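You operate a simulated robot arm through the tools that you are given. There is no shell and no other tool.

You run a simulated two-armed robot. Do the job below in one go: nothing can be reset, and whatever is moved stays where it is left.

TASK
Uncap the big keg with the white band, seat and lock its coupler, and open its vent for filling.
Fine: the cap goes on the long steel ledge; nothing drips; the other kegs and caps stay.
Where things are to end (x, y in the base frame): blue keg cap within 60 mm of [520, 310].

It is judged by the outcome, as a careful person would: the job done as asked, and still so three seconds after it is handed in. It fails if anything else is knocked over, pushed out of place, dropped, spilled or broken. Lids that push on must go on centred and level and be pressed home; caps that screw on are set level and turned clockwise until they are tight.

THE ROBOT
Two 7-joint arms with two-finger parallel grippers on one trunk that stands fixed in place. Base frame: the origin is at the foot of the trunk, x ahead of it, y to its left, z up; the work surface is at about z = 645. Units: mm, degrees, N and s.
The left shoulder is at [20, 138, 1125], the right one opposite. With the tool pointing down near the work surface each hand reaches from about 100 to 460 mm from the base axis, measured 20 degrees to its own side. Payload 1.57 kg a hand.
Tool frame (each hand has its own): the origin (TCP) lies between the finger pads and is the grasp point; the fingertips stand 30 mm ahead of it; z points along the fingers, y is the line along which they close. Largest opening 80 mm; finger width 17, thickness 12; the body of the gripper, 40 by 82 mm, starts 80 mm behind the TCP.
Orientation is told as [roll, pitch, yaw] about the base's x, y, z axes, in that order, counted from this pose: with the fingers straight down and closing along the base's y, the tool's x points along the base's -x, its y along +y and its z along -z.

THE INTERFACE
- The arms move only by the tool apply_moves. It takes "left_motion", "right_motion" or both (then of equal length, played together; a hand with none holds still); each is text: rows parted by semicolons, each of 6 numbers parted by spaces: the shift along the base's x, y, z in m, then the turn, a rotation vector about the base's x, y, z in degrees. In form: dx dy dz ax ay az; .... A call has 1 to 20 rows; each row shifts and turns the commanded pose from where the row before left it. "left_claw" and "right_claw" are, for a hand that has rows, the finger opening in m, from 0 to 0.08, set as the call begins (left out, the last holds). Each row takes 0.2 s and may step no farther than 50 mm and 8.6 degrees from the row before; otherwise, or with a gripper value out of range, the whole call is refused. A pose out of reach is approached as far as the arm can. The call stops where the force on the tool passes 40 N (or 10 N more than at its start, if that is more) or the arm is blocked; 0.2 s more then pass. The fingers move at their own pace (about 45 mm/s each) and stop on an object; they squeeze with about 28 N. The grip force told is the motor's: it shows also when the fingers shut on nothing. Time passes only in rows, and 0.2 s behind the last, so rows that do not move let the fingers close. The reply holds the time, the measured pose of the TCP, the force on the tool along the base axes, the opening and the grip force, in the units named above and with some noise, with the torque about the TCP (base axes, N m) and any sound that the robot's microphone picked up.
- Cameras (640 x 400 px; columns grow to the right, rows downward): "scene" is now at [169.1, 58, 996.7]; the picture's right is [0.51, -0.86, 0.00], its down [-0.57, -0.34, -0.75] and it looks along [0.65, 0.38, -0.66] (base axes); focal length 214 px, centre (320, 200). "left" rides on the left gripper at [72, 7, -122] in its tool frame; the picture's right is [-0.09, 1.00, 0.00], its down [-0.84, -0.08, -0.54] and it looks along [-0.54, -0.05, 0.84] (tool axes); focal length 238 px, centre (320, 200). "right" rides on the right gripper at [72, -7, -122] in its tool frame; the picture's right is [0.09, 1.00, 0.00], its down [-0.84, 0.08, -0.54] and it looks along [-0.54, 0.05, 0.84] (tool axes); focal length 238 px, centre (320, 200). There is no depth. A picture from a camera that has moved, and an enlarged one, comes with that camera's place and axes in the base frame and with its lens. The place of the scene camera against the robot may be out by one fixed shift of up to 18 mm in any direction.
- capture(camera): a new picture of that camera. No time passes.
- slide_trunk(by): slides the trunk up (or, below 0, down) by that many mm; the arms and the scene camera ride with it, the base frame stays. It gives what a move gives, with no picture.
- pan_tilt(pan, tilt): turns the head with the scene camera to pan (to the left, within 60 degrees either way) and tilt (down, from -29 to 69), counted from straight ahead of the robot. It gives what a move gives.
- close_up(camera, box): a new picture of the part [left, top, right, bottom] of that camera's present view, enlarged. No time passes.
- job_done(): hands the job in; it is judged then, once.

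Nothing tells you positions but the pictures and the camera data. Unless the task says otherwise, let go and move clear before handing in.

The tools are called after ">>>" as a command line: name --argument value ..., lists and objects as JSON in quotes. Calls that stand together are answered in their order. apply_moves: Moves the arms, as the interface text tells. Its arguments: {"type":"object","properties":{"left_motion":{"type":"string"},"left_claw":{"type":"number"},"right_motion":{"type":"string"},"right_claw":{"type":"number"}},"required":[]} The other tools are called the same way: slide_trunk (by) moves the trunk up or down; pan_tilt (pan, tilt) turns the head that bears the scene camera; capture (camera) takes a picture; close_up (camera, box) takes an enlarged picture of a part of a camera's view; job_done () hands the job in.

At the start:

```text
time: 0.0
left_eef_pos: [263.8, 402.6, 999.2]
left_ee_rot: [-1.1, -0.1, 0.0]
left_contact_force: [-0.1, 0.9, 0.6]
left_moment: [-0.03, 0.01, 0.0]
left_opening: 79.8
left_grasp_force: 0.0
right_eef_pos: [291.6, 32.2, 1022.0]
right_ee_rot: [-0.1, 1.2, -0.1]
right_contact_force: [0.0, -0.6, 0.3]
right_moment: [0.02, -0.06, 0.03]
right_opening: 80.0
right_grasp_force: 0.0
trunk travel left (down, up): [-500.0, 740.0]
head pan, tilt (commanded): [30.5, 41.4]
```

scene: 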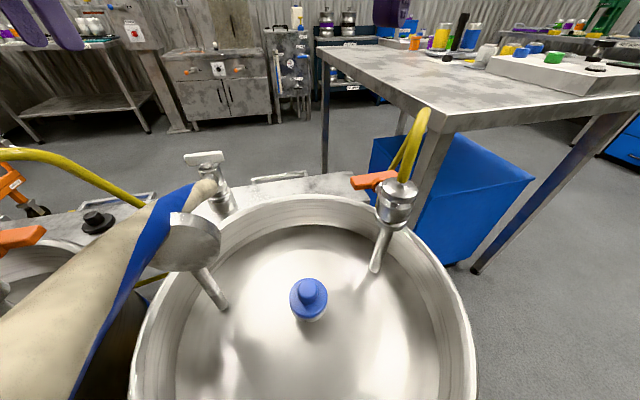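
right: 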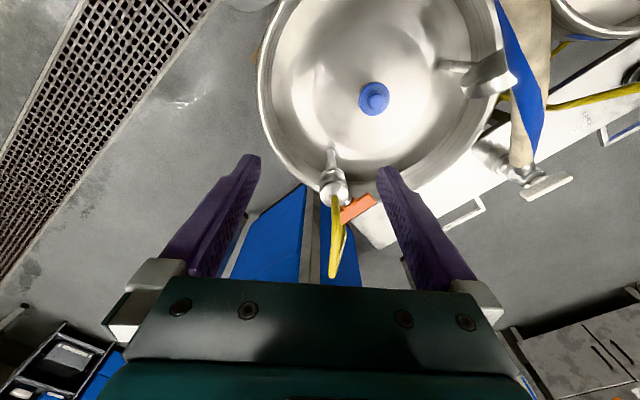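
left: 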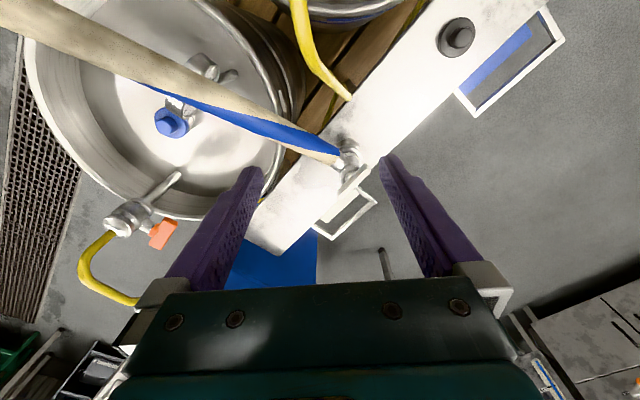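

I see a big open-topped keg with a blue cap in its well, an orange-handled coupler hanging on its rim with a yellow hose, and a steel ledge behind it. I'll look around more before moving.

>>> capture --camera "scene"

>>> capture --camera "left"

>>> capture --camera "right"

>>> close_up --camera "scene" --box '[140, 140, 460, 340]'

```text
taken
camera scene: at [169.1, 58.0, 996.7], right [0.51, -0.86, 0.0], down [-0.57, -0.34, -0.75], along [0.65, 0.38, -0.66], focal length 214 px, centre (320, 200)
```

scene: 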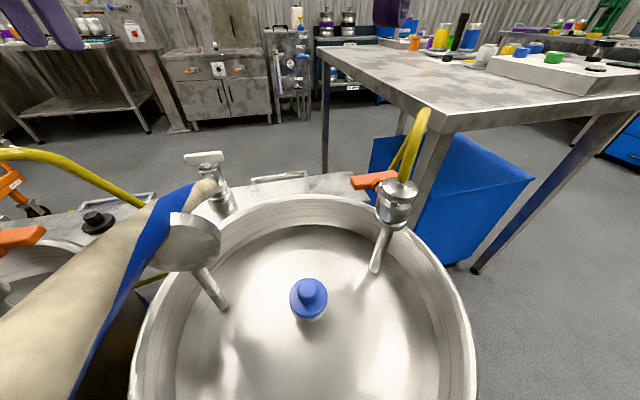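

```text
taken
camera left: at [191.4, 411.2, 1121.7], right [0.09, 1.0, -0.02], down [0.84, -0.07, 0.54], along [0.54, -0.07, -0.84], focal length 238 px, centre (320, 200)
```

left: 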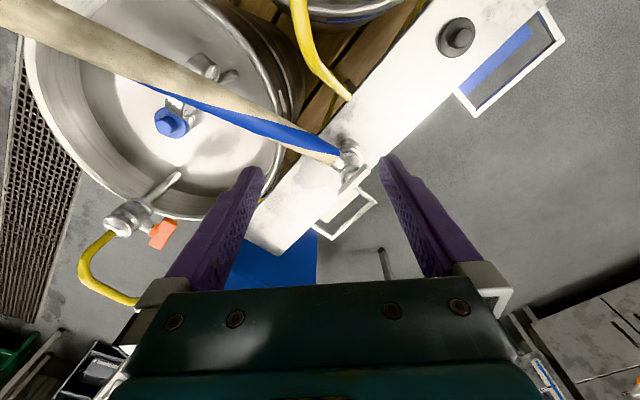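

```text
taken
camera right: at [221.1, 26.1, 1144.9], right [-0.09, 1.0, 0.0], down [0.85, 0.08, 0.52], along [0.52, 0.05, -0.85], focal length 238 px, centre (320, 200)
```

right: 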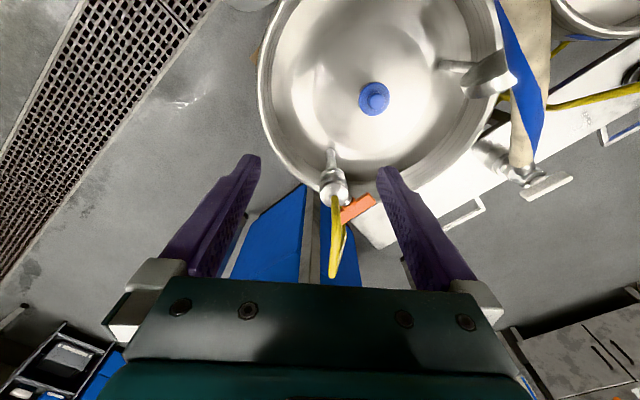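

```text
2.00 times, centred on (300, 240) of scene
camera zoom: at [169.1, 58.0, 996.7], right [0.51, -0.86, 0.0], down [-0.57, -0.34, -0.75], along [0.65, 0.38, -0.66], focal length 429 px, centre (360, 120)
```

zoom: 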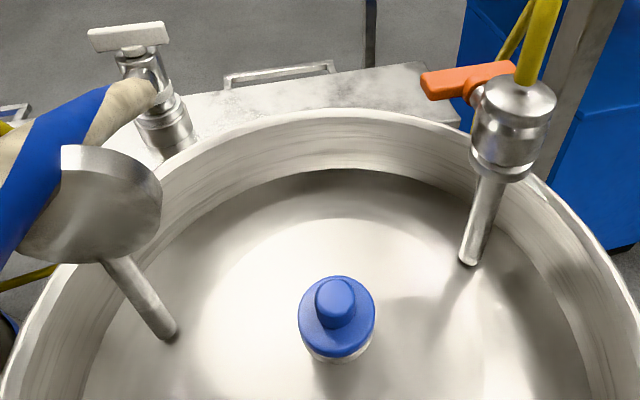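

I see the keg, blue cap, an orange-lever fitting and a disk-topped post inside the rim, and a white-handled fitting on the ledge. I'll pan the head around for overview pictures.

>>> pan_tilt --pan 30 --tilt 65

>>> capture --camera "scene"

>>> pan_tilt --pan 60 --tilt 45

>>> capture --camera "scene"

>>> pan_tilt --pan 0 --tilt 45

>>> capture --camera "scene"

>>> pan_tilt --pan -45 --tilt 45

>>> capture --camera "scene"

```text
time: 0.9
left_eef_pos: [264.5, 403.0, 998.7]
left_ee_rot: [-1.2, 0.0, 0.0]
left_contact_force: [0.1, 0.0, 0.2]
left_moment: [0.03, -0.01, -0.01]
left_opening: 80.0
left_grasp_force: 0.1
right_eef_pos: [291.3, 32.1, 1021.9]
right_ee_rot: [-0.2, 1.3, 0.1]
right_contact_force: [-0.4, -0.2, -0.7]
right_moment: [-0.02, 0.03, -0.02]
right_opening: 79.9
right_grasp_force: 0.0
trunk travel left (down, up): [-500.0, 740.0]
head pan, tilt (commanded): [30.0, 65.0]
```

```text
taken
camera scene: at [149.3, 45.7, 966.5], right [0.5, -0.87, 0.0], down [-0.78, -0.45, -0.42], along [0.37, 0.21, -0.91], focal length 214 px, centre (320, 200)
```

scene: 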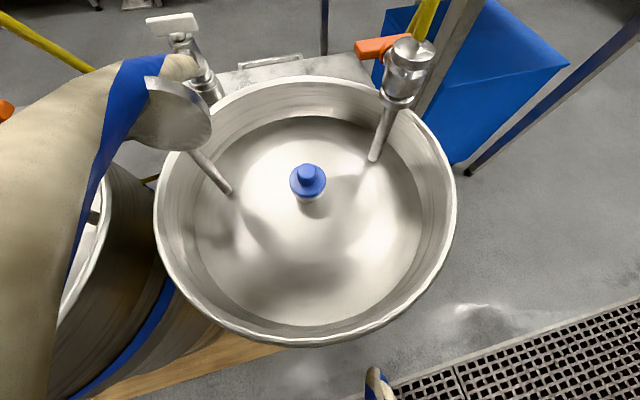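

```text
time: 1.8
left_eef_pos: [262.9, 401.6, 1000.1]
left_ee_rot: [-1.2, 0.0, -0.1]
left_contact_force: [-0.2, 0.3, -0.3]
left_moment: [0.01, -0.01, 0.0]
left_opening: 80.2
left_grasp_force: 0.0
right_eef_pos: [291.0, 31.7, 1022.0]
right_ee_rot: [-0.1, 1.3, 0.1]
right_contact_force: [0.4, -0.7, -0.9]
right_moment: [0.05, -0.01, -0.03]
right_opening: 79.9
right_grasp_force: 0.0
trunk travel left (down, up): [-500.0, 740.0]
head pan, tilt (commanded): [60.0, 45.0]
```

```text
taken
camera scene: at [137.4, 85.7, 991.4], right [0.87, -0.5, 0.0], down [-0.35, -0.61, -0.71], along [0.35, 0.61, -0.71], focal length 214 px, centre (320, 200)
```

scene: 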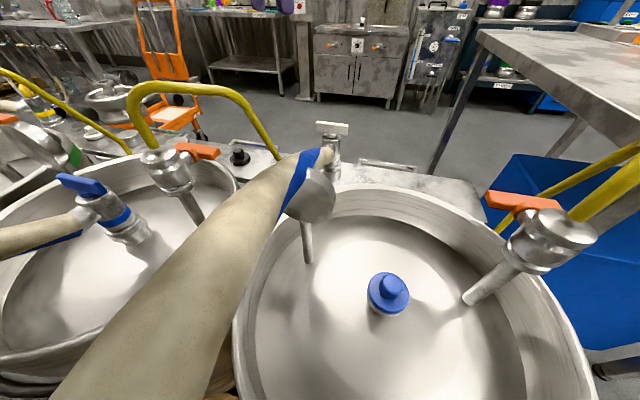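

```text
time: 3.1
left_eef_pos: [264.5, 403.0, 998.5]
left_ee_rot: [-1.2, 0.1, 0.0]
left_contact_force: [0.3, -0.4, -0.3]
left_moment: [0.01, 0.02, 0.03]
left_opening: 80.0
left_grasp_force: 0.1
right_eef_pos: [291.7, 30.9, 1022.3]
right_ee_rot: [-0.2, 1.3, 0.0]
right_contact_force: [0.0, -0.7, 0.5]
right_moment: [0.0, -0.01, 0.0]
right_opening: 79.9
right_grasp_force: 0.1
trunk travel left (down, up): [-500.0, 740.0]
head pan, tilt (commanded): [0.0, 45.0]
```

```text
taken
camera scene: at [178.0, 15.4, 991.5], right [0.0, -1.0, 0.0], down [-0.71, 0.0, -0.71], along [0.71, 0.0, -0.71], focal length 214 px, centre (320, 200)
```

scene: 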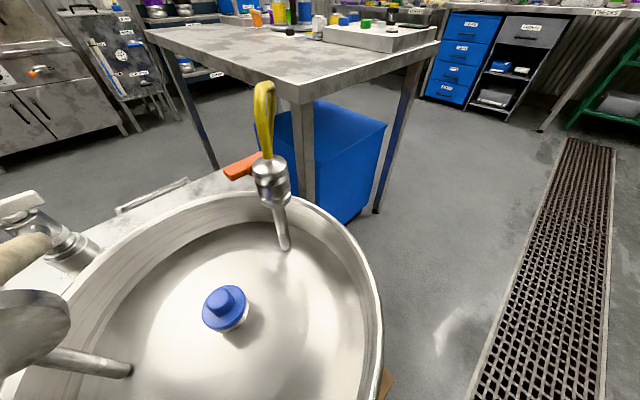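

```text
time: 4.2
left_eef_pos: [262.6, 403.1, 998.4]
left_ee_rot: [-1.1, 0.1, -0.1]
left_contact_force: [-0.4, 0.4, -0.2]
left_moment: [0.0, 0.01, -0.03]
left_opening: 80.3
left_grasp_force: 0.0
right_eef_pos: [291.1, 31.5, 1021.5]
right_ee_rot: [-0.2, 1.3, 0.0]
right_contact_force: [-0.2, -0.2, 0.8]
right_moment: [-0.01, -0.02, 0.02]
right_opening: 80.1
right_grasp_force: 0.2
trunk travel left (down, up): [-500.0, 740.0]
head pan, tilt (commanded): [-45.0, 45.0]
```

```text
taken
camera scene: at [154.2, -42.1, 991.5], right [-0.71, -0.71, 0.0], down [-0.5, 0.5, -0.71], along [0.5, -0.5, -0.71], focal length 214 px, centre (320, 200)
```

scene: 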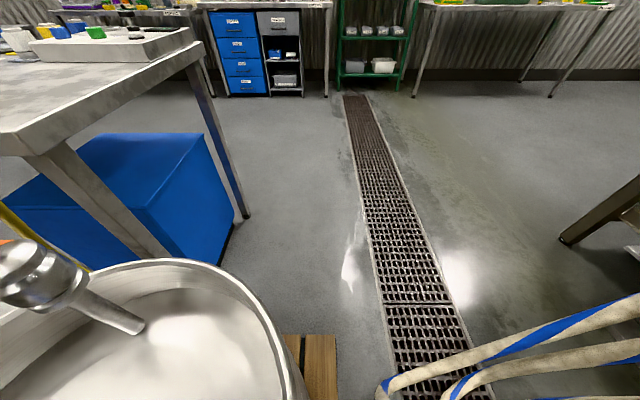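

The keg in front holds a blue cap on its neck, and the white-handled fitting on the ledge looks like its coupler, with the orange-handled valve perhaps its vent. I'll raise the trunk for a better overview.

>>> slide_trunk --by 250

>>> pan_tilt --pan 35 --tilt 60

>>> capture --camera "scene"

>>> pan_tilt --pan 60 --tilt 55

>>> capture --camera "scene"

>>> capture --camera "left"

>>> capture --camera "right"

```text
time: 6.8
left_eef_pos: [262.7, 402.7, 1249.0]
left_ee_rot: [-1.2, 0.0, 0.0]
left_contact_force: [0.8, -0.1, -0.3]
left_moment: [0.02, 0.01, -0.01]
left_opening: 80.0
left_grasp_force: 0.0
right_eef_pos: [291.4, 32.1, 1271.6]
right_ee_rot: [-0.2, 1.3, 0.1]
right_contact_force: [-0.3, -0.3, 0.2]
right_moment: [-0.02, 0.01, 0.0]
right_opening: 80.0
right_grasp_force: 0.0
trunk travel left (down, up): [-750.0, 490.0]
head pan, tilt (commanded): [-45.0, 45.0]
```

```text
time: 8.3
left_eef_pos: [264.0, 402.7, 1248.3]
left_ee_rot: [-1.1, 0.0, 0.1]
left_contact_force: [0.5, -0.7, -0.1]
left_moment: [0.0, -0.03, 0.01]
left_opening: 80.0
left_grasp_force: 0.1
right_eef_pos: [291.1, 31.5, 1272.5]
right_ee_rot: [-0.1, 1.3, 0.0]
right_contact_force: [0.1, 0.4, -0.2]
right_moment: [0.01, 0.0, 0.02]
right_opening: 80.0
right_grasp_force: 0.1
trunk travel left (down, up): [-750.0, 490.0]
head pan, tilt (commanded): [35.0, 60.0]
```

```text
taken
camera scene: at [151.3, 53.6, 1222.0], right [0.57, -0.82, 0.0], down [-0.71, -0.5, -0.5], along [0.41, 0.29, -0.87], focal length 214 px, centre (320, 200)
```

scene: 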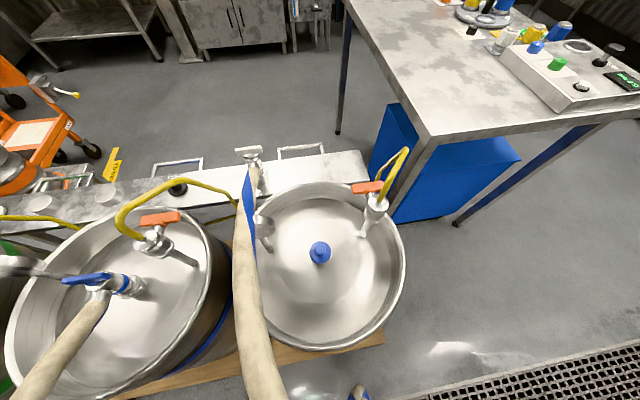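

```text
time: 9.2
left_eef_pos: [262.7, 401.6, 1248.5]
left_ee_rot: [-1.1, 0.0, 0.0]
left_contact_force: [0.1, 0.2, 0.5]
left_moment: [0.0, -0.01, 0.01]
left_opening: 80.0
left_grasp_force: 0.0
right_eef_pos: [290.1, 32.7, 1273.3]
right_ee_rot: [-0.2, 1.3, 0.0]
right_contact_force: [0.0, 0.6, -0.9]
right_moment: [0.02, 0.0, -0.02]
right_opening: 80.2
right_grasp_force: 0.3
trunk travel left (down, up): [-750.0, 490.0]
head pan, tilt (commanded): [60.0, 55.0]
```

```text
taken
camera scene: at [132.8, 77.8, 1228.1], right [0.87, -0.5, 0.0], down [-0.41, -0.71, -0.57], along [0.29, 0.5, -0.82], focal length 214 px, centre (320, 200)
```

scene: 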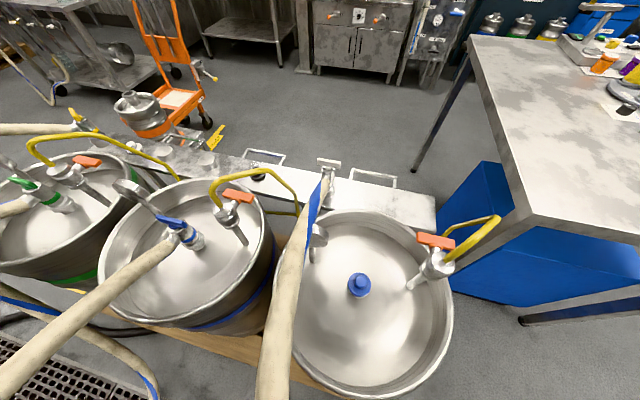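

```text
taken
camera left: at [191.4, 411.2, 1371.3], right [0.09, 1.0, -0.02], down [0.84, -0.07, 0.54], along [0.54, -0.07, -0.84], focal length 238 px, centre (320, 200)
```

left: 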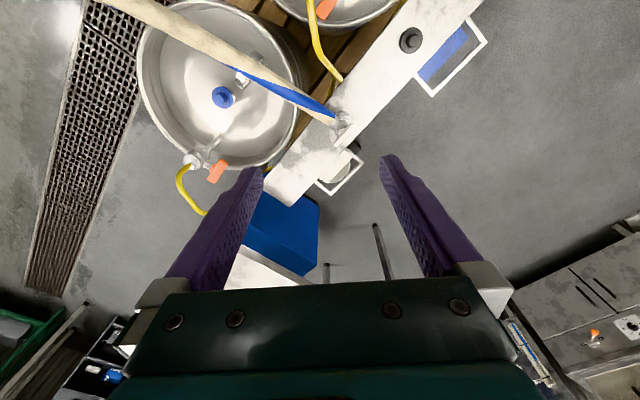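

```text
taken
camera right: at [221.2, 26.1, 1394.5], right [-0.09, 1.0, 0.0], down [0.85, 0.08, 0.52], along [0.52, 0.05, -0.85], focal length 238 px, centre (320, 200)
```

right: 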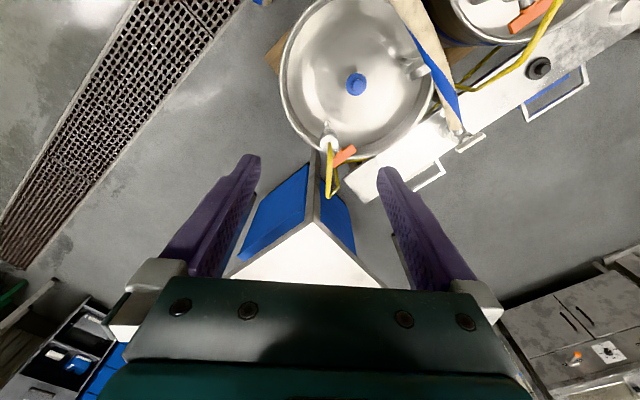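

Now clear: three kegs with green, blue and (ours, nearest) white band; each fed by a beige hose coupler. Ours still has a blue cap, its white-handled coupler is parked on the ledge, and the orange lever with yellow hose is the vent. I'll zoom in on details.

>>> close_up --camera "scene" --box '[280, 140, 380, 210]'

>>> close_up --camera "scene" --box '[140, 170, 260, 260]'

>>> close_up --camera "scene" --box '[400, 210, 510, 290]'

>>> close_up --camera "scene" --box '[280, 210, 460, 400]'

>>> close_up --camera "scene" --box '[0, 110, 140, 230]'

```text
5.71 times, centred on (330, 175) of scene
camera zoom: at [132.8, 77.8, 1228.1], right [0.87, -0.5, 0.0], down [-0.41, -0.71, -0.57], along [0.29, 0.5, -0.82], focal length 1226 px, centre (263, 343)
```

zoom: 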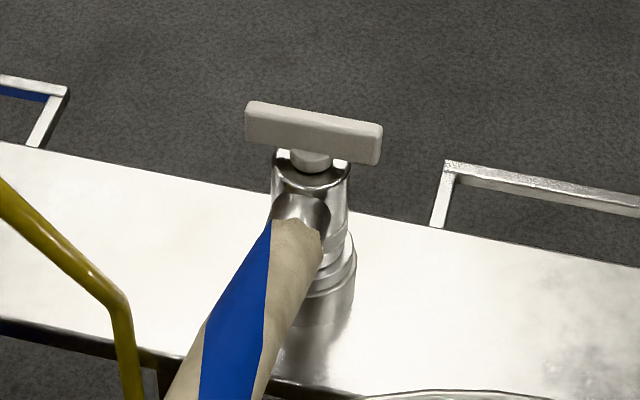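

```text
4.44 times, centred on (200, 215) of scene
camera zoom: at [132.8, 77.8, 1228.1], right [0.87, -0.5, 0.0], down [-0.41, -0.71, -0.57], along [0.29, 0.5, -0.82], focal length 953 px, centre (853, 133)
```

zoom: 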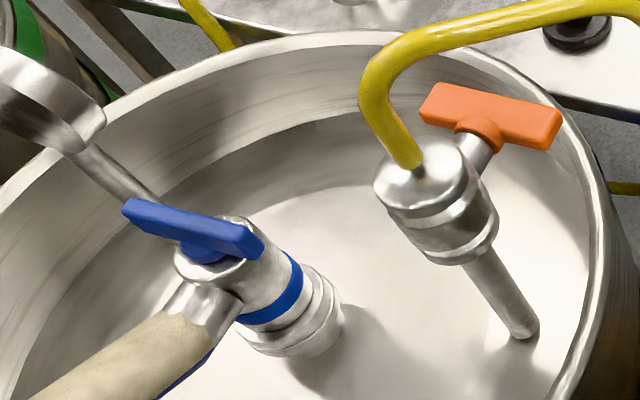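

```text
5.00 times, centred on (455, 250) of scene
camera zoom: at [132.8, 77.8, 1228.1], right [0.87, -0.5, 0.0], down [-0.41, -0.71, -0.57], along [0.29, 0.5, -0.82], focal length 1072 px, centre (-355, -50)
```

zoom: 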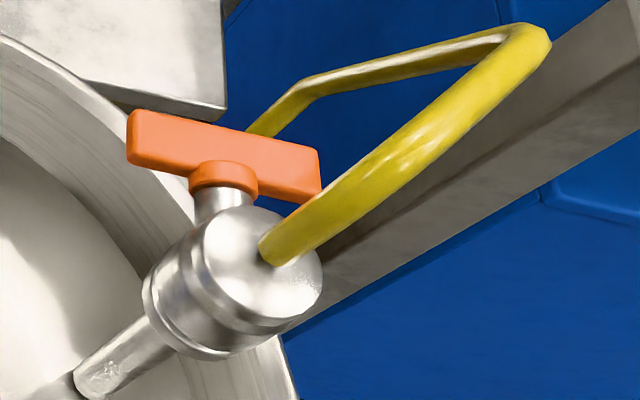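

```text
2.11 times, centred on (370, 305) of scene
camera zoom: at [132.8, 77.8, 1228.1], right [0.87, -0.5, 0.0], down [-0.41, -0.71, -0.57], along [0.29, 0.5, -0.82], focal length 452 px, centre (215, -21)
```

zoom: 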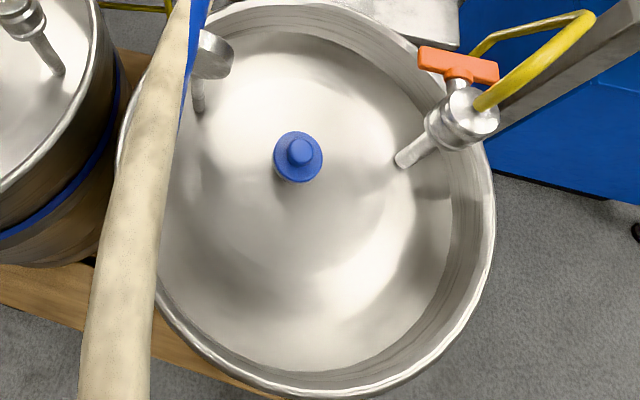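

```text
3.33 times, centred on (70, 170) of scene
camera zoom: at [132.8, 77.8, 1228.1], right [0.87, -0.5, 0.0], down [-0.41, -0.71, -0.57], along [0.29, 0.5, -0.82], focal length 715 px, centre (1153, 300)
```

zoom: 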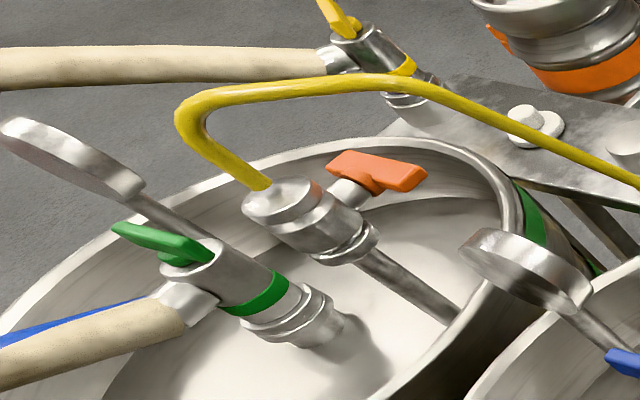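

The layout is understood; I now need accurate positions. I'll zoom on the cap, coupler and ledge from the hand cameras.

>>> close_up --camera "left" --box '[130, 0, 370, 220]'

>>> close_up --camera "left" --box '[250, 80, 410, 220]'

>>> close_up --camera "right" --box '[270, 0, 510, 200]'

>>> pan_tilt --pan 45 --tilt 50

>>> capture --camera "scene"

```text
1.82 times, centred on (250, 110) of left
camera zoom: at [191.4, 411.2, 1371.3], right [0.09, 1.0, -0.02], down [0.84, -0.07, 0.54], along [0.54, -0.07, -0.84], focal length 433 px, centre (447, 364)
```

zoom: 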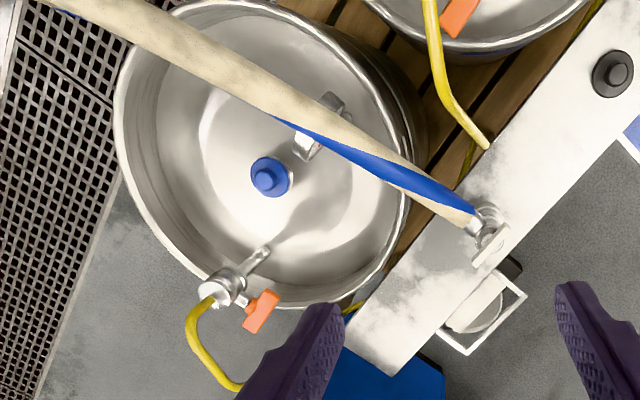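

```text
2.86 times, centred on (330, 150) of left
camera zoom: at [191.4, 411.2, 1371.3], right [0.09, 1.0, -0.02], down [0.84, -0.07, 0.54], along [0.54, -0.07, -0.84], focal length 681 px, centre (291, 343)
```

zoom: 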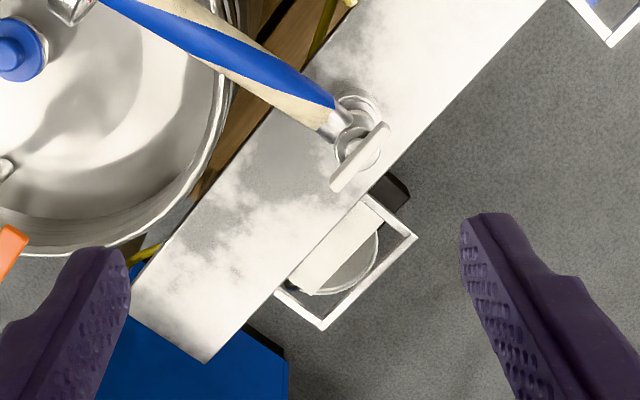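

```text
2.00 times, centred on (390, 100) of right
camera zoom: at [221.2, 26.1, 1394.5], right [-0.09, 1.0, 0.0], down [0.85, 0.08, 0.52], along [0.52, 0.05, -0.85], focal length 477 px, centre (180, 400)
```

zoom: 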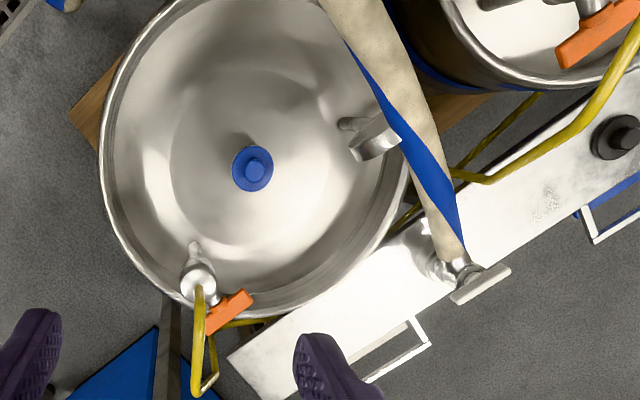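

```text
time: 10.0
left_eef_pos: [264.6, 402.8, 1248.7]
left_ee_rot: [-1.3, 0.0, 0.0]
left_contact_force: [0.2, 0.3, -0.3]
left_moment: [-0.02, 0.02, -0.01]
left_opening: 80.1
left_grasp_force: 0.1
right_eef_pos: [290.6, 31.6, 1271.6]
right_ee_rot: [-0.2, 1.3, 0.0]
right_contact_force: [-0.1, 0.9, -0.2]
right_moment: [0.01, 0.02, 0.01]
right_opening: 80.2
right_grasp_force: 0.0
trunk travel left (down, up): [-750.0, 490.0]
head pan, tilt (commanded): [45.0, 50.0]
```

```text
taken
camera scene: at [151.1, 69.8, 1234.6], right [0.71, -0.71, 0.0], down [-0.54, -0.54, -0.64], along [0.45, 0.45, -0.77], focal length 214 px, centre (320, 200)
```

scene: 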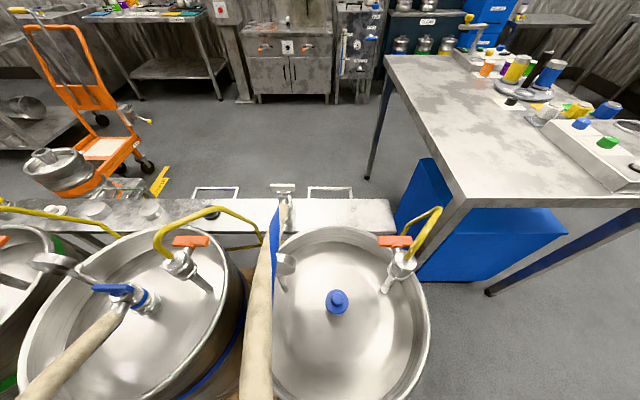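

The ledge top fits z≈645 with its centre line running through about (520,307), and the coupler stands near (380,446). I'll check where the hose runs near the robot.

>>> pan_tilt --pan 60 --tilt 69

>>> capture --camera "scene"

>>> pan_tilt --pan 10 --tilt 69

>>> capture --camera "scene"

```text
time: 10.8
left_eef_pos: [264.0, 402.0, 1249.2]
left_ee_rot: [-1.2, 0.0, 0.0]
left_contact_force: [-0.6, -0.3, 0.2]
left_moment: [-0.01, -0.04, 0.03]
left_opening: 79.9
left_grasp_force: 0.1
right_eef_pos: [291.8, 31.2, 1273.2]
right_ee_rot: [-0.1, 1.2, 0.0]
right_contact_force: [-0.1, 0.8, -0.3]
right_moment: [0.02, 0.01, 0.02]
right_opening: 79.9
right_grasp_force: 0.1
trunk travel left (down, up): [-750.0, 490.0]
head pan, tilt (commanded): [60.0, 68.8]
```

```text
taken
camera scene: at [124.7, 63.8, 1212.7], right [0.87, -0.5, 0.0], down [-0.47, -0.81, -0.36], along [0.18, 0.31, -0.93], focal length 214 px, centre (320, 200)
```

scene: 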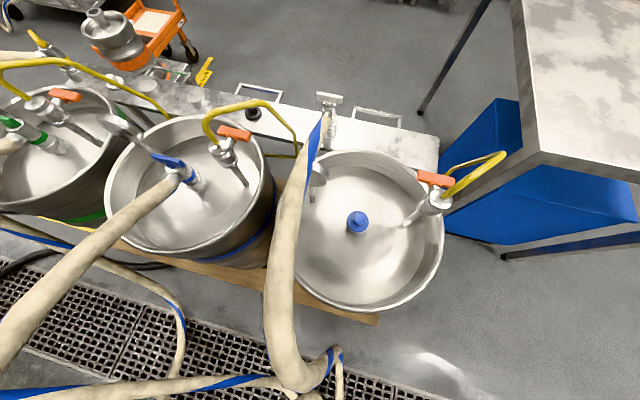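

```text
time: 12.0
left_eef_pos: [263.9, 402.7, 1249.8]
left_ee_rot: [-1.2, -0.1, 0.0]
left_contact_force: [-0.7, -0.5, 0.4]
left_moment: [-0.02, 0.0, 0.01]
left_opening: 79.9
left_grasp_force: 0.1
right_eef_pos: [290.3, 31.3, 1272.5]
right_ee_rot: [-0.2, 1.3, -0.1]
right_contact_force: [-0.8, -0.4, 0.0]
right_moment: [0.0, 0.02, 0.0]
right_opening: 80.1
right_grasp_force: 0.0
trunk travel left (down, up): [-750.0, 490.0]
head pan, tilt (commanded): [10.0, 68.8]
```

```text
taken
camera scene: at [151.7, 25.1, 1212.6], right [0.17, -0.98, 0.0], down [-0.92, -0.16, -0.36], along [0.36, 0.06, -0.93], focal length 214 px, centre (320, 200)
```

scene: 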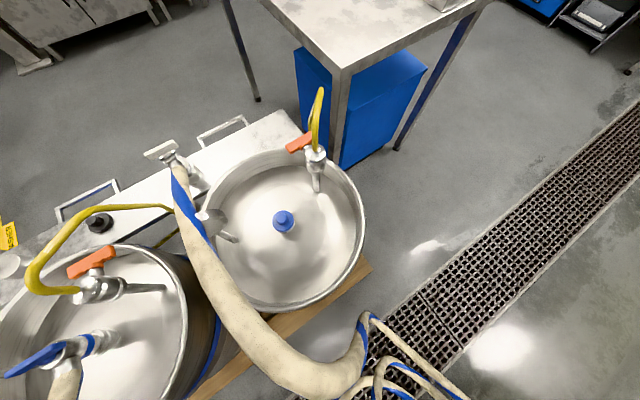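

The hose arcs from the coupler over the gap between kegs and down to the floor by the robot. I'll lower the trunk to its start height and bring the left hand's camera near the coupler for a close look.

>>> slide_trunk --by -250

>>> apply_moves --left_motion "0.01 0.01 -0.03 0 0 0;0.01 0.01 -0.03 0 0 0;0.005 0.01 -0.03 0 0 0;0 0.01 -0.03 0 0 0"

>>> capture --camera "left"

>>> pan_tilt --pan 45 --tilt 45

>>> capture --camera "scene"

```text
time: 14.6
left_eef_pos: [264.0, 402.4, 998.6]
left_ee_rot: [-1.2, 0.1, 0.0]
left_contact_force: [0.2, -1.0, 0.2]
left_moment: [0.0, 0.01, 0.04]
left_opening: 80.0
left_grasp_force: 0.1
right_eef_pos: [291.3, 31.9, 1021.6]
right_ee_rot: [-0.2, 1.3, 0.2]
right_contact_force: [0.0, 0.3, 0.2]
right_moment: [-0.02, -0.02, -0.01]
right_opening: 80.0
right_grasp_force: 0.1
trunk travel left (down, up): [-500.0, 740.0]
head pan, tilt (commanded): [10.0, 68.8]
```

```text
time: 15.6
left_eef_pos: [286.7, 439.5, 871.5]
left_ee_rot: [-2.4, -0.1, 0.9]
left_contact_force: [0.2, 0.0, -0.7]
left_moment: [0.01, 0.01, -0.01]
left_opening: 80.2
left_grasp_force: 0.0
right_eef_pos: [288.8, 30.9, 1022.5]
right_ee_rot: [-0.2, 1.3, 0.0]
right_contact_force: [0.0, -0.6, -0.4]
right_moment: [-0.02, 0.03, 0.02]
right_opening: 79.7
right_grasp_force: 0.0
trunk travel left (down, up): [-500.0, 740.0]
head pan, tilt (commanded): [10.0, 68.8]
```

```text
taken
camera left: at [213.8, 449.8, 994.5], right [0.08, 1.0, -0.04], down [0.84, -0.04, 0.55], along [0.54, -0.08, -0.84], focal length 238 px, centre (320, 200)
```

left: 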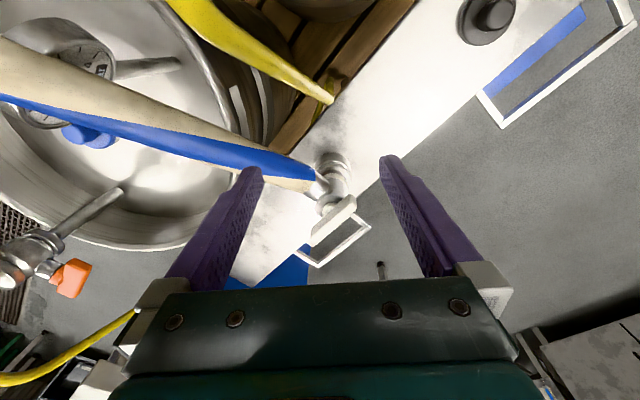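

```text
time: 16.6
left_eef_pos: [284.5, 439.3, 872.3]
left_ee_rot: [-2.4, 0.3, 1.2]
left_contact_force: [0.6, -0.1, 0.6]
left_moment: [-0.03, 0.0, 0.03]
left_opening: 80.2
left_grasp_force: 0.0
right_eef_pos: [289.8, 31.0, 1021.7]
right_ee_rot: [-0.2, 1.3, 0.1]
right_contact_force: [-0.9, 1.2, -0.1]
right_moment: [0.0, 0.02, -0.03]
right_opening: 80.0
right_grasp_force: 0.0
trunk travel left (down, up): [-500.0, 740.0]
head pan, tilt (commanded): [45.0, 45.0]
```

```text
taken
camera scene: at [154.2, 72.8, 991.4], right [0.71, -0.71, 0.0], down [-0.5, -0.5, -0.71], along [0.5, 0.5, -0.71], focal length 214 px, centre (320, 200)
```

scene: 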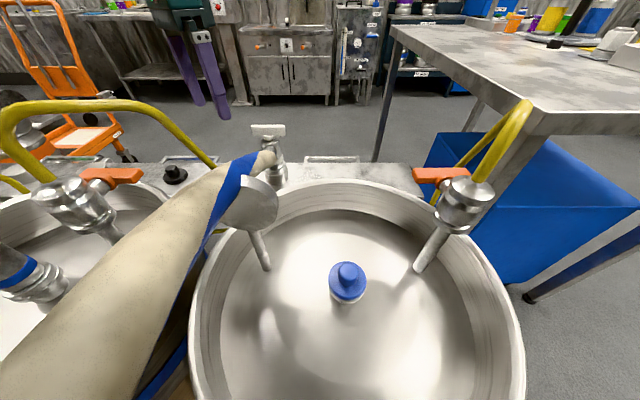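

I see the gauge is the round disk, and the coupler stands upright on the ledge with the white T-handle. The left arm is near its reach limit here, so I'll zoom, then lower the trunk.

>>> close_up --camera "left" --box '[250, 120, 410, 250]'

>>> close_up --camera "scene" --box '[200, 100, 340, 200]'

>>> close_up --camera "scene" --box '[400, 150, 520, 250]'

>>> close_up --camera "scene" --box '[290, 240, 410, 340]'

```text
3.08 times, centred on (330, 185) of left
camera zoom: at [213.1, 450.2, 994.3], right [0.07, 1.0, -0.04], down [0.84, -0.04, 0.54], along [0.54, -0.07, -0.84], focal length 733 px, centre (289, 246)
```

zoom: 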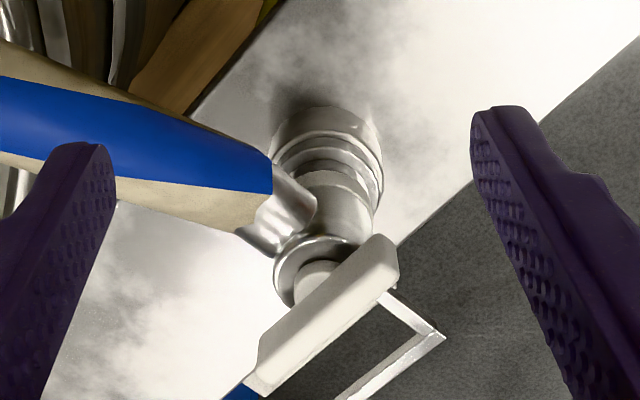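

```text
4.00 times, centred on (270, 150) of scene
camera zoom: at [154.2, 72.8, 991.4], right [0.71, -0.71, 0.0], down [-0.5, -0.5, -0.71], along [0.5, 0.5, -0.71], focal length 858 px, centre (520, 400)
```

zoom: 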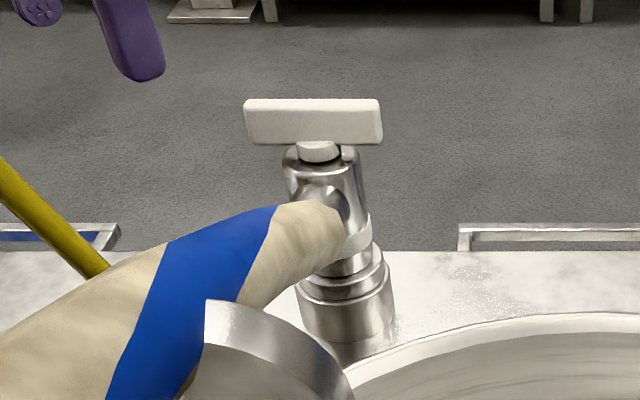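

```text
4.00 times, centred on (460, 200) of scene
camera zoom: at [154.2, 72.8, 991.4], right [0.71, -0.71, 0.0], down [-0.5, -0.5, -0.71], along [0.5, 0.5, -0.71], focal length 858 px, centre (-240, 200)
```

zoom: 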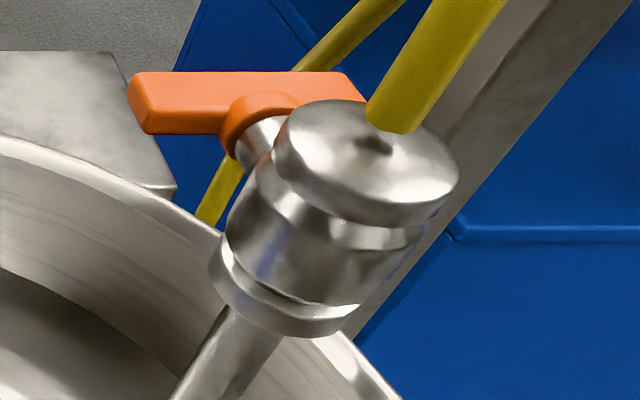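

```text
4.00 times, centred on (350, 290) of scene
camera zoom: at [154.2, 72.8, 991.4], right [0.71, -0.71, 0.0], down [-0.5, -0.5, -0.71], along [0.5, 0.5, -0.71], focal length 858 px, centre (200, -160)
```

zoom: 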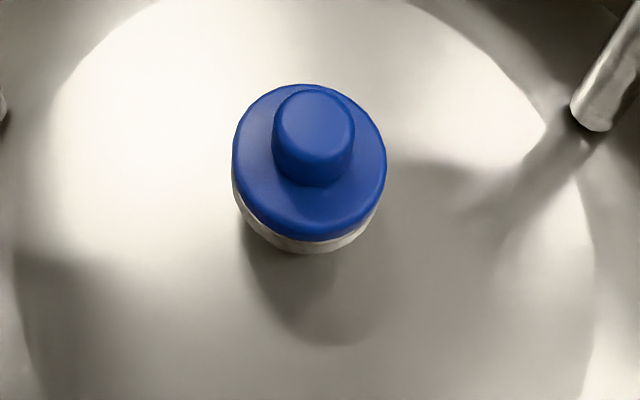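

The coupler has a wide collar at its base, a white band, a side port for the hose, and a T-handle on top. I'll compare it with the locked couplers on the neighbouring kegs to understand the lock state.

>>> pan_tilt --pan 60 --tilt 40

>>> close_up --camera "scene" --box '[0, 120, 160, 260]'

>>> close_up --camera "scene" --box '[0, 60, 160, 180]'

>>> close_up --camera "scene" --box '[260, 90, 400, 200]'

>>> capture --camera "scene"

```text
time: 17.4
left_eef_pos: [285.0, 439.3, 872.4]
left_ee_rot: [-2.3, 0.1, 0.9]
left_contact_force: [-0.5, 0.6, 0.0]
left_moment: [0.0, -0.06, 0.01]
left_opening: 79.9
left_grasp_force: 0.1
right_eef_pos: [290.0, 32.1, 1021.6]
right_ee_rot: [-0.2, 1.2, -0.1]
right_contact_force: [0.3, -0.6, 0.7]
right_moment: [0.03, 0.0, 0.01]
right_opening: 80.2
right_grasp_force: 0.0
trunk travel left (down, up): [-500.0, 740.0]
head pan, tilt (commanded): [60.0, 40.0]
```

```text
2.86 times, centred on (80, 190) of scene
camera zoom: at [139.2, 89.0, 998.7], right [0.87, -0.5, 0.0], down [-0.32, -0.56, -0.77], along [0.38, 0.66, -0.64], focal length 613 px, centre (1006, 229)
```

zoom: 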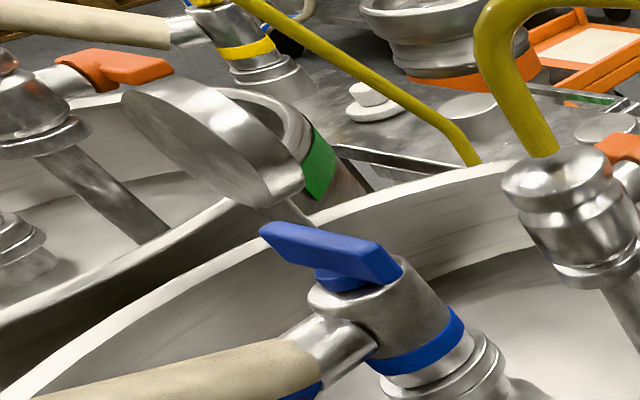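

```text
3.33 times, centred on (80, 120) of scene
camera zoom: at [139.2, 89.0, 998.7], right [0.87, -0.5, 0.0], down [-0.32, -0.56, -0.77], along [0.38, 0.66, -0.64], focal length 715 px, centre (1120, 467)
```

zoom: 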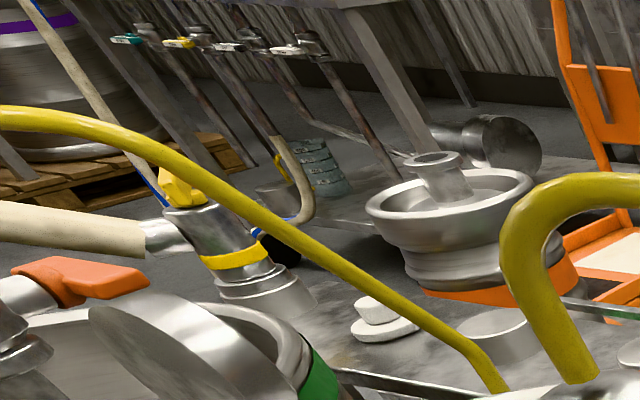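

```text
3.64 times, centred on (330, 145) of scene
camera zoom: at [139.2, 89.0, 998.7], right [0.87, -0.5, 0.0], down [-0.32, -0.56, -0.77], along [0.38, 0.66, -0.64], focal length 780 px, centre (284, 400)
```

zoom: 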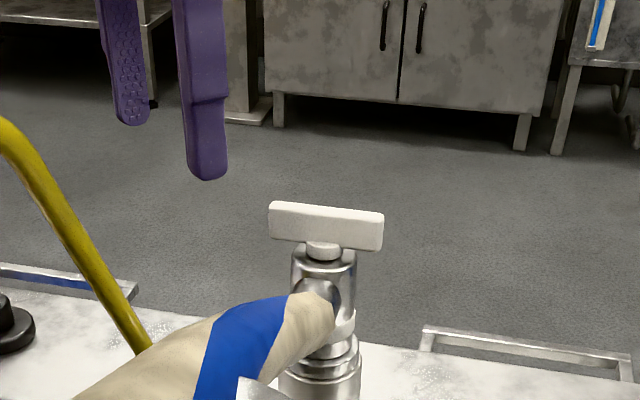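

```text
taken
camera scene: at [139.2, 89.0, 998.7], right [0.87, -0.5, 0.0], down [-0.32, -0.56, -0.77], along [0.38, 0.66, -0.64], focal length 214 px, centre (320, 200)
```

scene: 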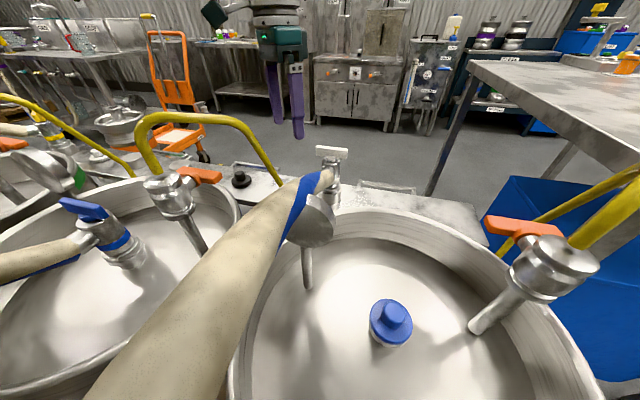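

The T-handles on all couplers share the same orientation, so the lock state must be felt out. Cap is near (278,129,700), the vent handle near (433,110,817), coupler handle near (380,446,776). I'll first park the right hand to the side and raise the left, then lower the trunk to gain reach over the ledge.

>>> apply_moves --right_motion "-0.01 -0.04 0.03 0 0 0;-0.01 -0.04 0.03 0 0 0;-0.01 -0.04 0.03 0 0 0;-0.01 -0.04 0.03 0 0 0;-0.01 -0.03 0.03 0 0 0" --left_motion "0 -0.01 0.04 0 0 0;0 -0.01 0.04 0 0 0;0 -0.01 0.04 0 0 0;0 -0.01 0.03 0 0 0;0 0 0 0 0 0"

>>> slide_trunk --by -150

>>> pan_tilt --pan 45 --tilt 35

>>> capture --camera "scene"

>>> capture --camera "left"

>>> capture --camera "right"

```text
refused: row 1 steps farther than a row can; nothing moved
```

```text
time: 19.1
left_eef_pos: [285.9, 439.9, 722.4]
left_ee_rot: [-2.4, 0.0, 1.0]
left_contact_force: [-0.3, -0.3, 0.3]
left_moment: [0.04, -0.03, 0.03]
left_opening: 79.7
left_grasp_force: 0.2
right_eef_pos: [291.0, 32.1, 871.9]
right_ee_rot: [-0.2, 1.3, 0.1]
right_contact_force: [-0.6, -0.9, 0.2]
right_moment: [0.0, 0.03, -0.03]
right_opening: 80.0
right_grasp_force: 0.1
trunk travel left (down, up): [-350.0, 890.0]
head pan, tilt (commanded): [60.0, 40.0]
```

```text
time: 19.9
left_eef_pos: [286.3, 439.7, 721.6]
left_ee_rot: [-2.4, 0.0, 1.0]
left_contact_force: [0.9, -0.6, -0.6]
left_moment: [0.0, 0.01, 0.01]
left_opening: 79.9
left_grasp_force: 0.2
right_eef_pos: [291.8, 31.7, 871.7]
right_ee_rot: [-0.2, 1.4, 0.1]
right_contact_force: [-1.4, 0.0, 1.1]
right_moment: [-0.01, -0.02, -0.02]
right_opening: 80.2
right_grasp_force: 0.0
trunk travel left (down, up): [-350.0, 890.0]
head pan, tilt (commanded): [45.0, 35.0]
```

```text
taken
camera scene: at [158.9, 77.7, 856.3], right [0.71, -0.71, 0.0], down [-0.41, -0.41, -0.82], along [0.58, 0.58, -0.57], focal length 214 px, centre (320, 200)
```

scene: 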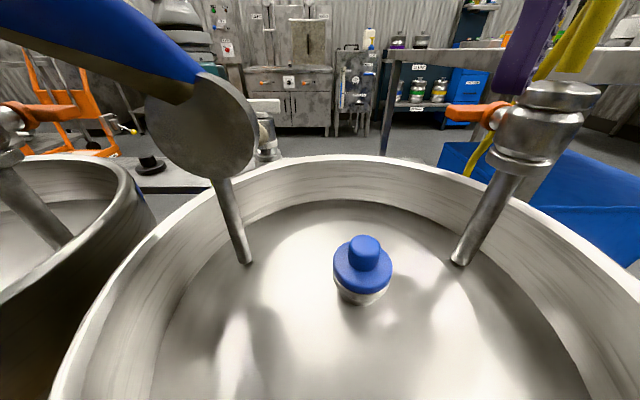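

```text
taken
camera left: at [213.6, 449.9, 844.7], right [0.07, 1.0, -0.04], down [0.84, -0.04, 0.54], along [0.54, -0.08, -0.84], focal length 238 px, centre (320, 200)
```

left: 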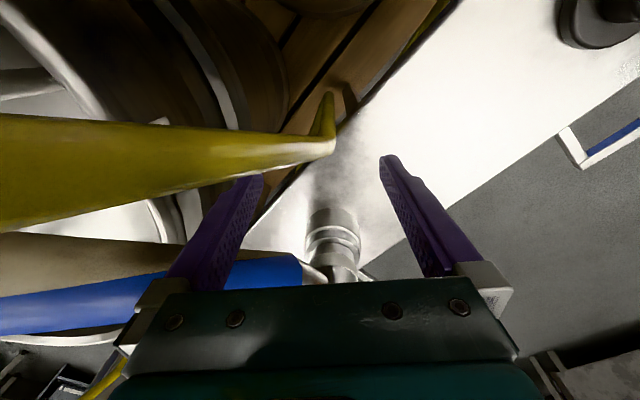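

```text
taken
camera right: at [221.2, 26.1, 994.5], right [-0.09, 1.0, 0.0], down [0.85, 0.08, 0.52], along [0.52, 0.05, -0.85], focal length 238 px, centre (320, 200)
```

right: 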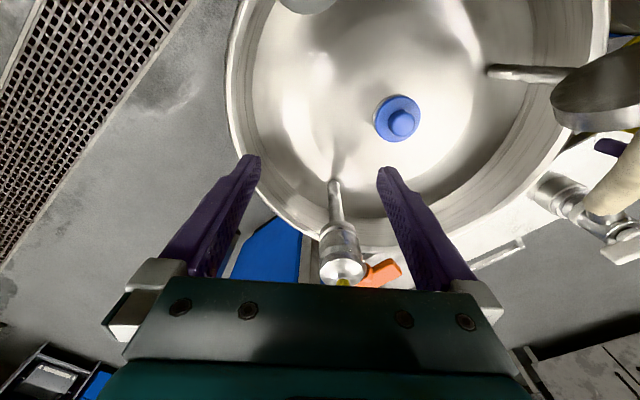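

The move was refused for an over-long row, but the trunk did slide, bringing the hands lower; no contact forces show. I'll retrace the left hand straight up first.

>>> apply_moves --left_motion "0 0 0.045 0 0 0;0 0 0.045 0 0 0;0 0 0.045 0 0 0;0 0 0.045 0 0 0"

>>> capture --camera "left"

>>> capture --camera "scene"

>>> close_up --camera "right" --box '[270, 170, 470, 295]'

>>> close_up --camera "scene" --box '[420, 50, 620, 280]'

>>> close_up --camera "scene" --box '[310, 220, 410, 320]'

```text
time: 20.8
left_eef_pos: [270.6, 433.1, 815.6]
left_ee_rot: [-11.8, 2.5, 3.0]
left_contact_force: [0.2, -0.3, -0.4]
left_moment: [0.01, 0.0, 0.01]
left_opening: 80.1
left_grasp_force: 0.1
right_eef_pos: [291.0, 31.7, 871.5]
right_ee_rot: [-0.2, 1.4, 0.0]
right_contact_force: [0.1, 0.5, -0.5]
right_moment: [-0.03, -0.02, -0.01]
right_opening: 80.0
right_grasp_force: 0.1
trunk travel left (down, up): [-350.0, 890.0]
head pan, tilt (commanded): [45.0, 35.0]
stopped in row 4 (left hand): the arm was blocked; the commanded pose is now the measured one
```

```text
taken
camera left: at [202.0, 460.4, 936.4], right [0.03, 0.98, -0.21], down [0.86, 0.08, 0.51], along [0.52, -0.19, -0.84], focal length 238 px, centre (320, 200)
```

left: 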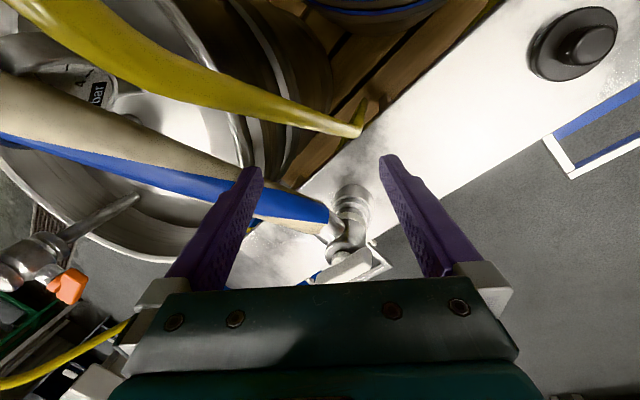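

```text
taken
camera scene: at [158.9, 77.7, 856.3], right [0.71, -0.71, 0.0], down [-0.41, -0.41, -0.82], along [0.58, 0.58, -0.57], focal length 214 px, centre (320, 200)
```

scene: 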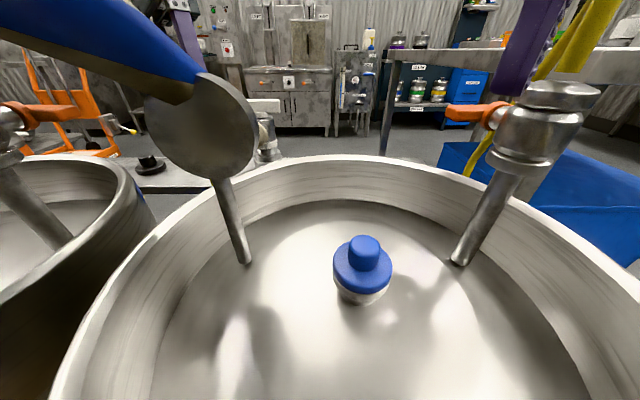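

```text
3.20 times, centred on (370, 232) of right
camera zoom: at [221.1, 26.1, 994.2], right [-0.09, 1.0, 0.0], down [0.85, 0.08, 0.52], along [0.52, 0.05, -0.85], focal length 763 px, centre (160, 96)
```

zoom: 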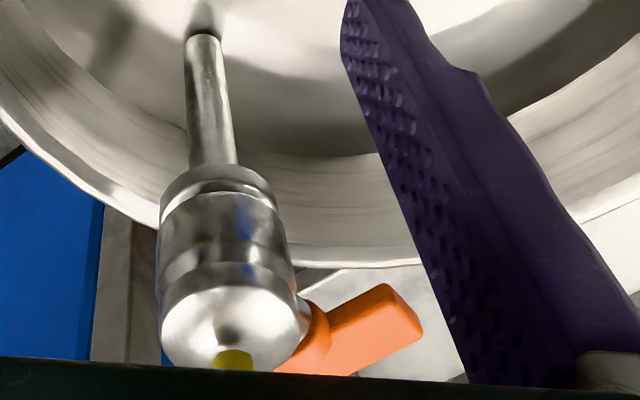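

```text
1.74 times, centred on (520, 165) of scene
camera zoom: at [158.9, 77.7, 856.3], right [0.71, -0.71, 0.0], down [-0.41, -0.41, -0.82], along [0.58, 0.58, -0.57], focal length 373 px, centre (-28, 261)
```

zoom: 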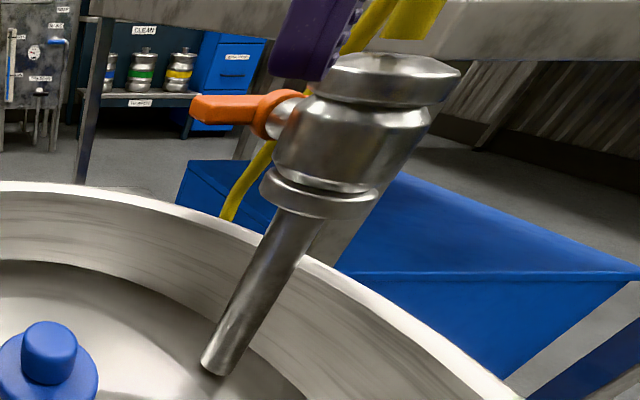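

```text
4.00 times, centred on (360, 270) of scene
camera zoom: at [158.9, 77.7, 856.3], right [0.71, -0.71, 0.0], down [-0.41, -0.41, -0.82], along [0.58, 0.58, -0.57], focal length 858 px, centre (160, -80)
```

zoom: 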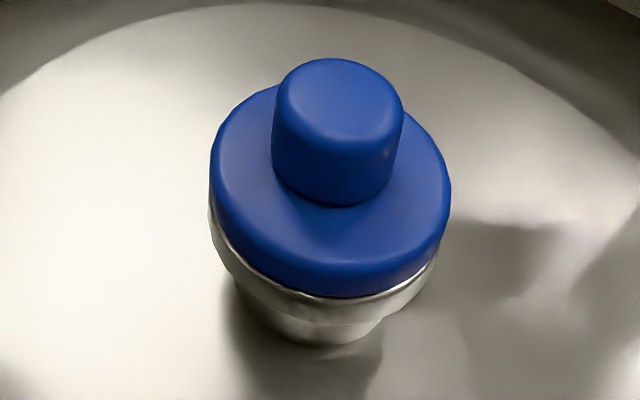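

The left arm hit its own joint limit going up (no contact). I'll lift with the trunk instead, then straighten the wrist.

>>> slide_trunk --by 150

>>> apply_moves --left_motion "0 -0.015 0.01 5.5 -1.2 -1.5;0 -0.02 0.01 5.5 -1.3 -1.5;0 -0.02 0.01 0 0 0;0 -0.02 0 0 0 0"

>>> capture --camera "left"

```text
time: 22.5
left_eef_pos: [270.1, 432.4, 964.9]
left_ee_rot: [-11.8, 2.4, 3.1]
left_contact_force: [0.1, 0.4, -0.3]
left_moment: [0.04, 0.01, -0.01]
left_opening: 80.1
left_grasp_force: 0.1
right_eef_pos: [290.4, 32.1, 1022.4]
right_ee_rot: [-0.2, 1.4, 0.0]
right_contact_force: [-0.3, -0.3, 0.4]
right_moment: [-0.02, 0.01, -0.01]
right_opening: 80.0
right_grasp_force: 0.1
trunk travel left (down, up): [-500.0, 740.0]
head pan, tilt (commanded): [45.0, 35.0]
```

```text
time: 23.7
left_eef_pos: [259.4, 346.7, 963.5]
left_ee_rot: [-7.8, 3.0, 2.1]
left_contact_force: [-0.3, 0.3, -0.2]
left_moment: [-0.01, -0.01, -0.03]
left_opening: 79.8
left_grasp_force: 0.0
right_eef_pos: [291.5, 31.2, 1021.6]
right_ee_rot: [-0.2, 1.4, 0.0]
right_contact_force: [0.8, -0.7, -0.6]
right_moment: [0.0, -0.01, 0.01]
right_opening: 79.9
right_grasp_force: 0.2
trunk travel left (down, up): [-500.0, 740.0]
head pan, tilt (commanded): [45.0, 35.0]
stopped in row 4 (left hand): the arm was blocked; the commanded pose is now the measured one
```

```text
taken
camera left: at [191.6, 367.4, 1087.3], right [0.05, 0.99, -0.14], down [0.86, 0.03, 0.5], along [0.5, -0.15, -0.85], focal length 238 px, centre (320, 200)
```

left: 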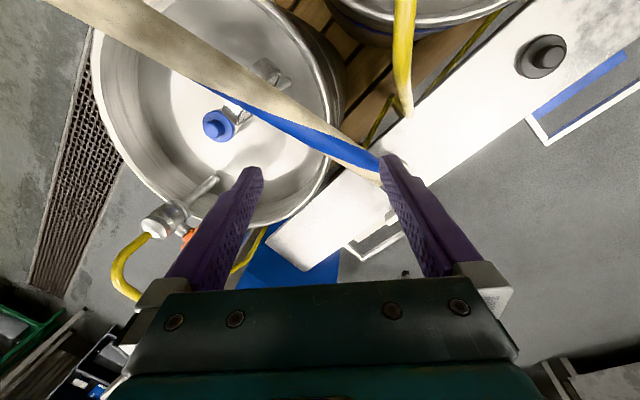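

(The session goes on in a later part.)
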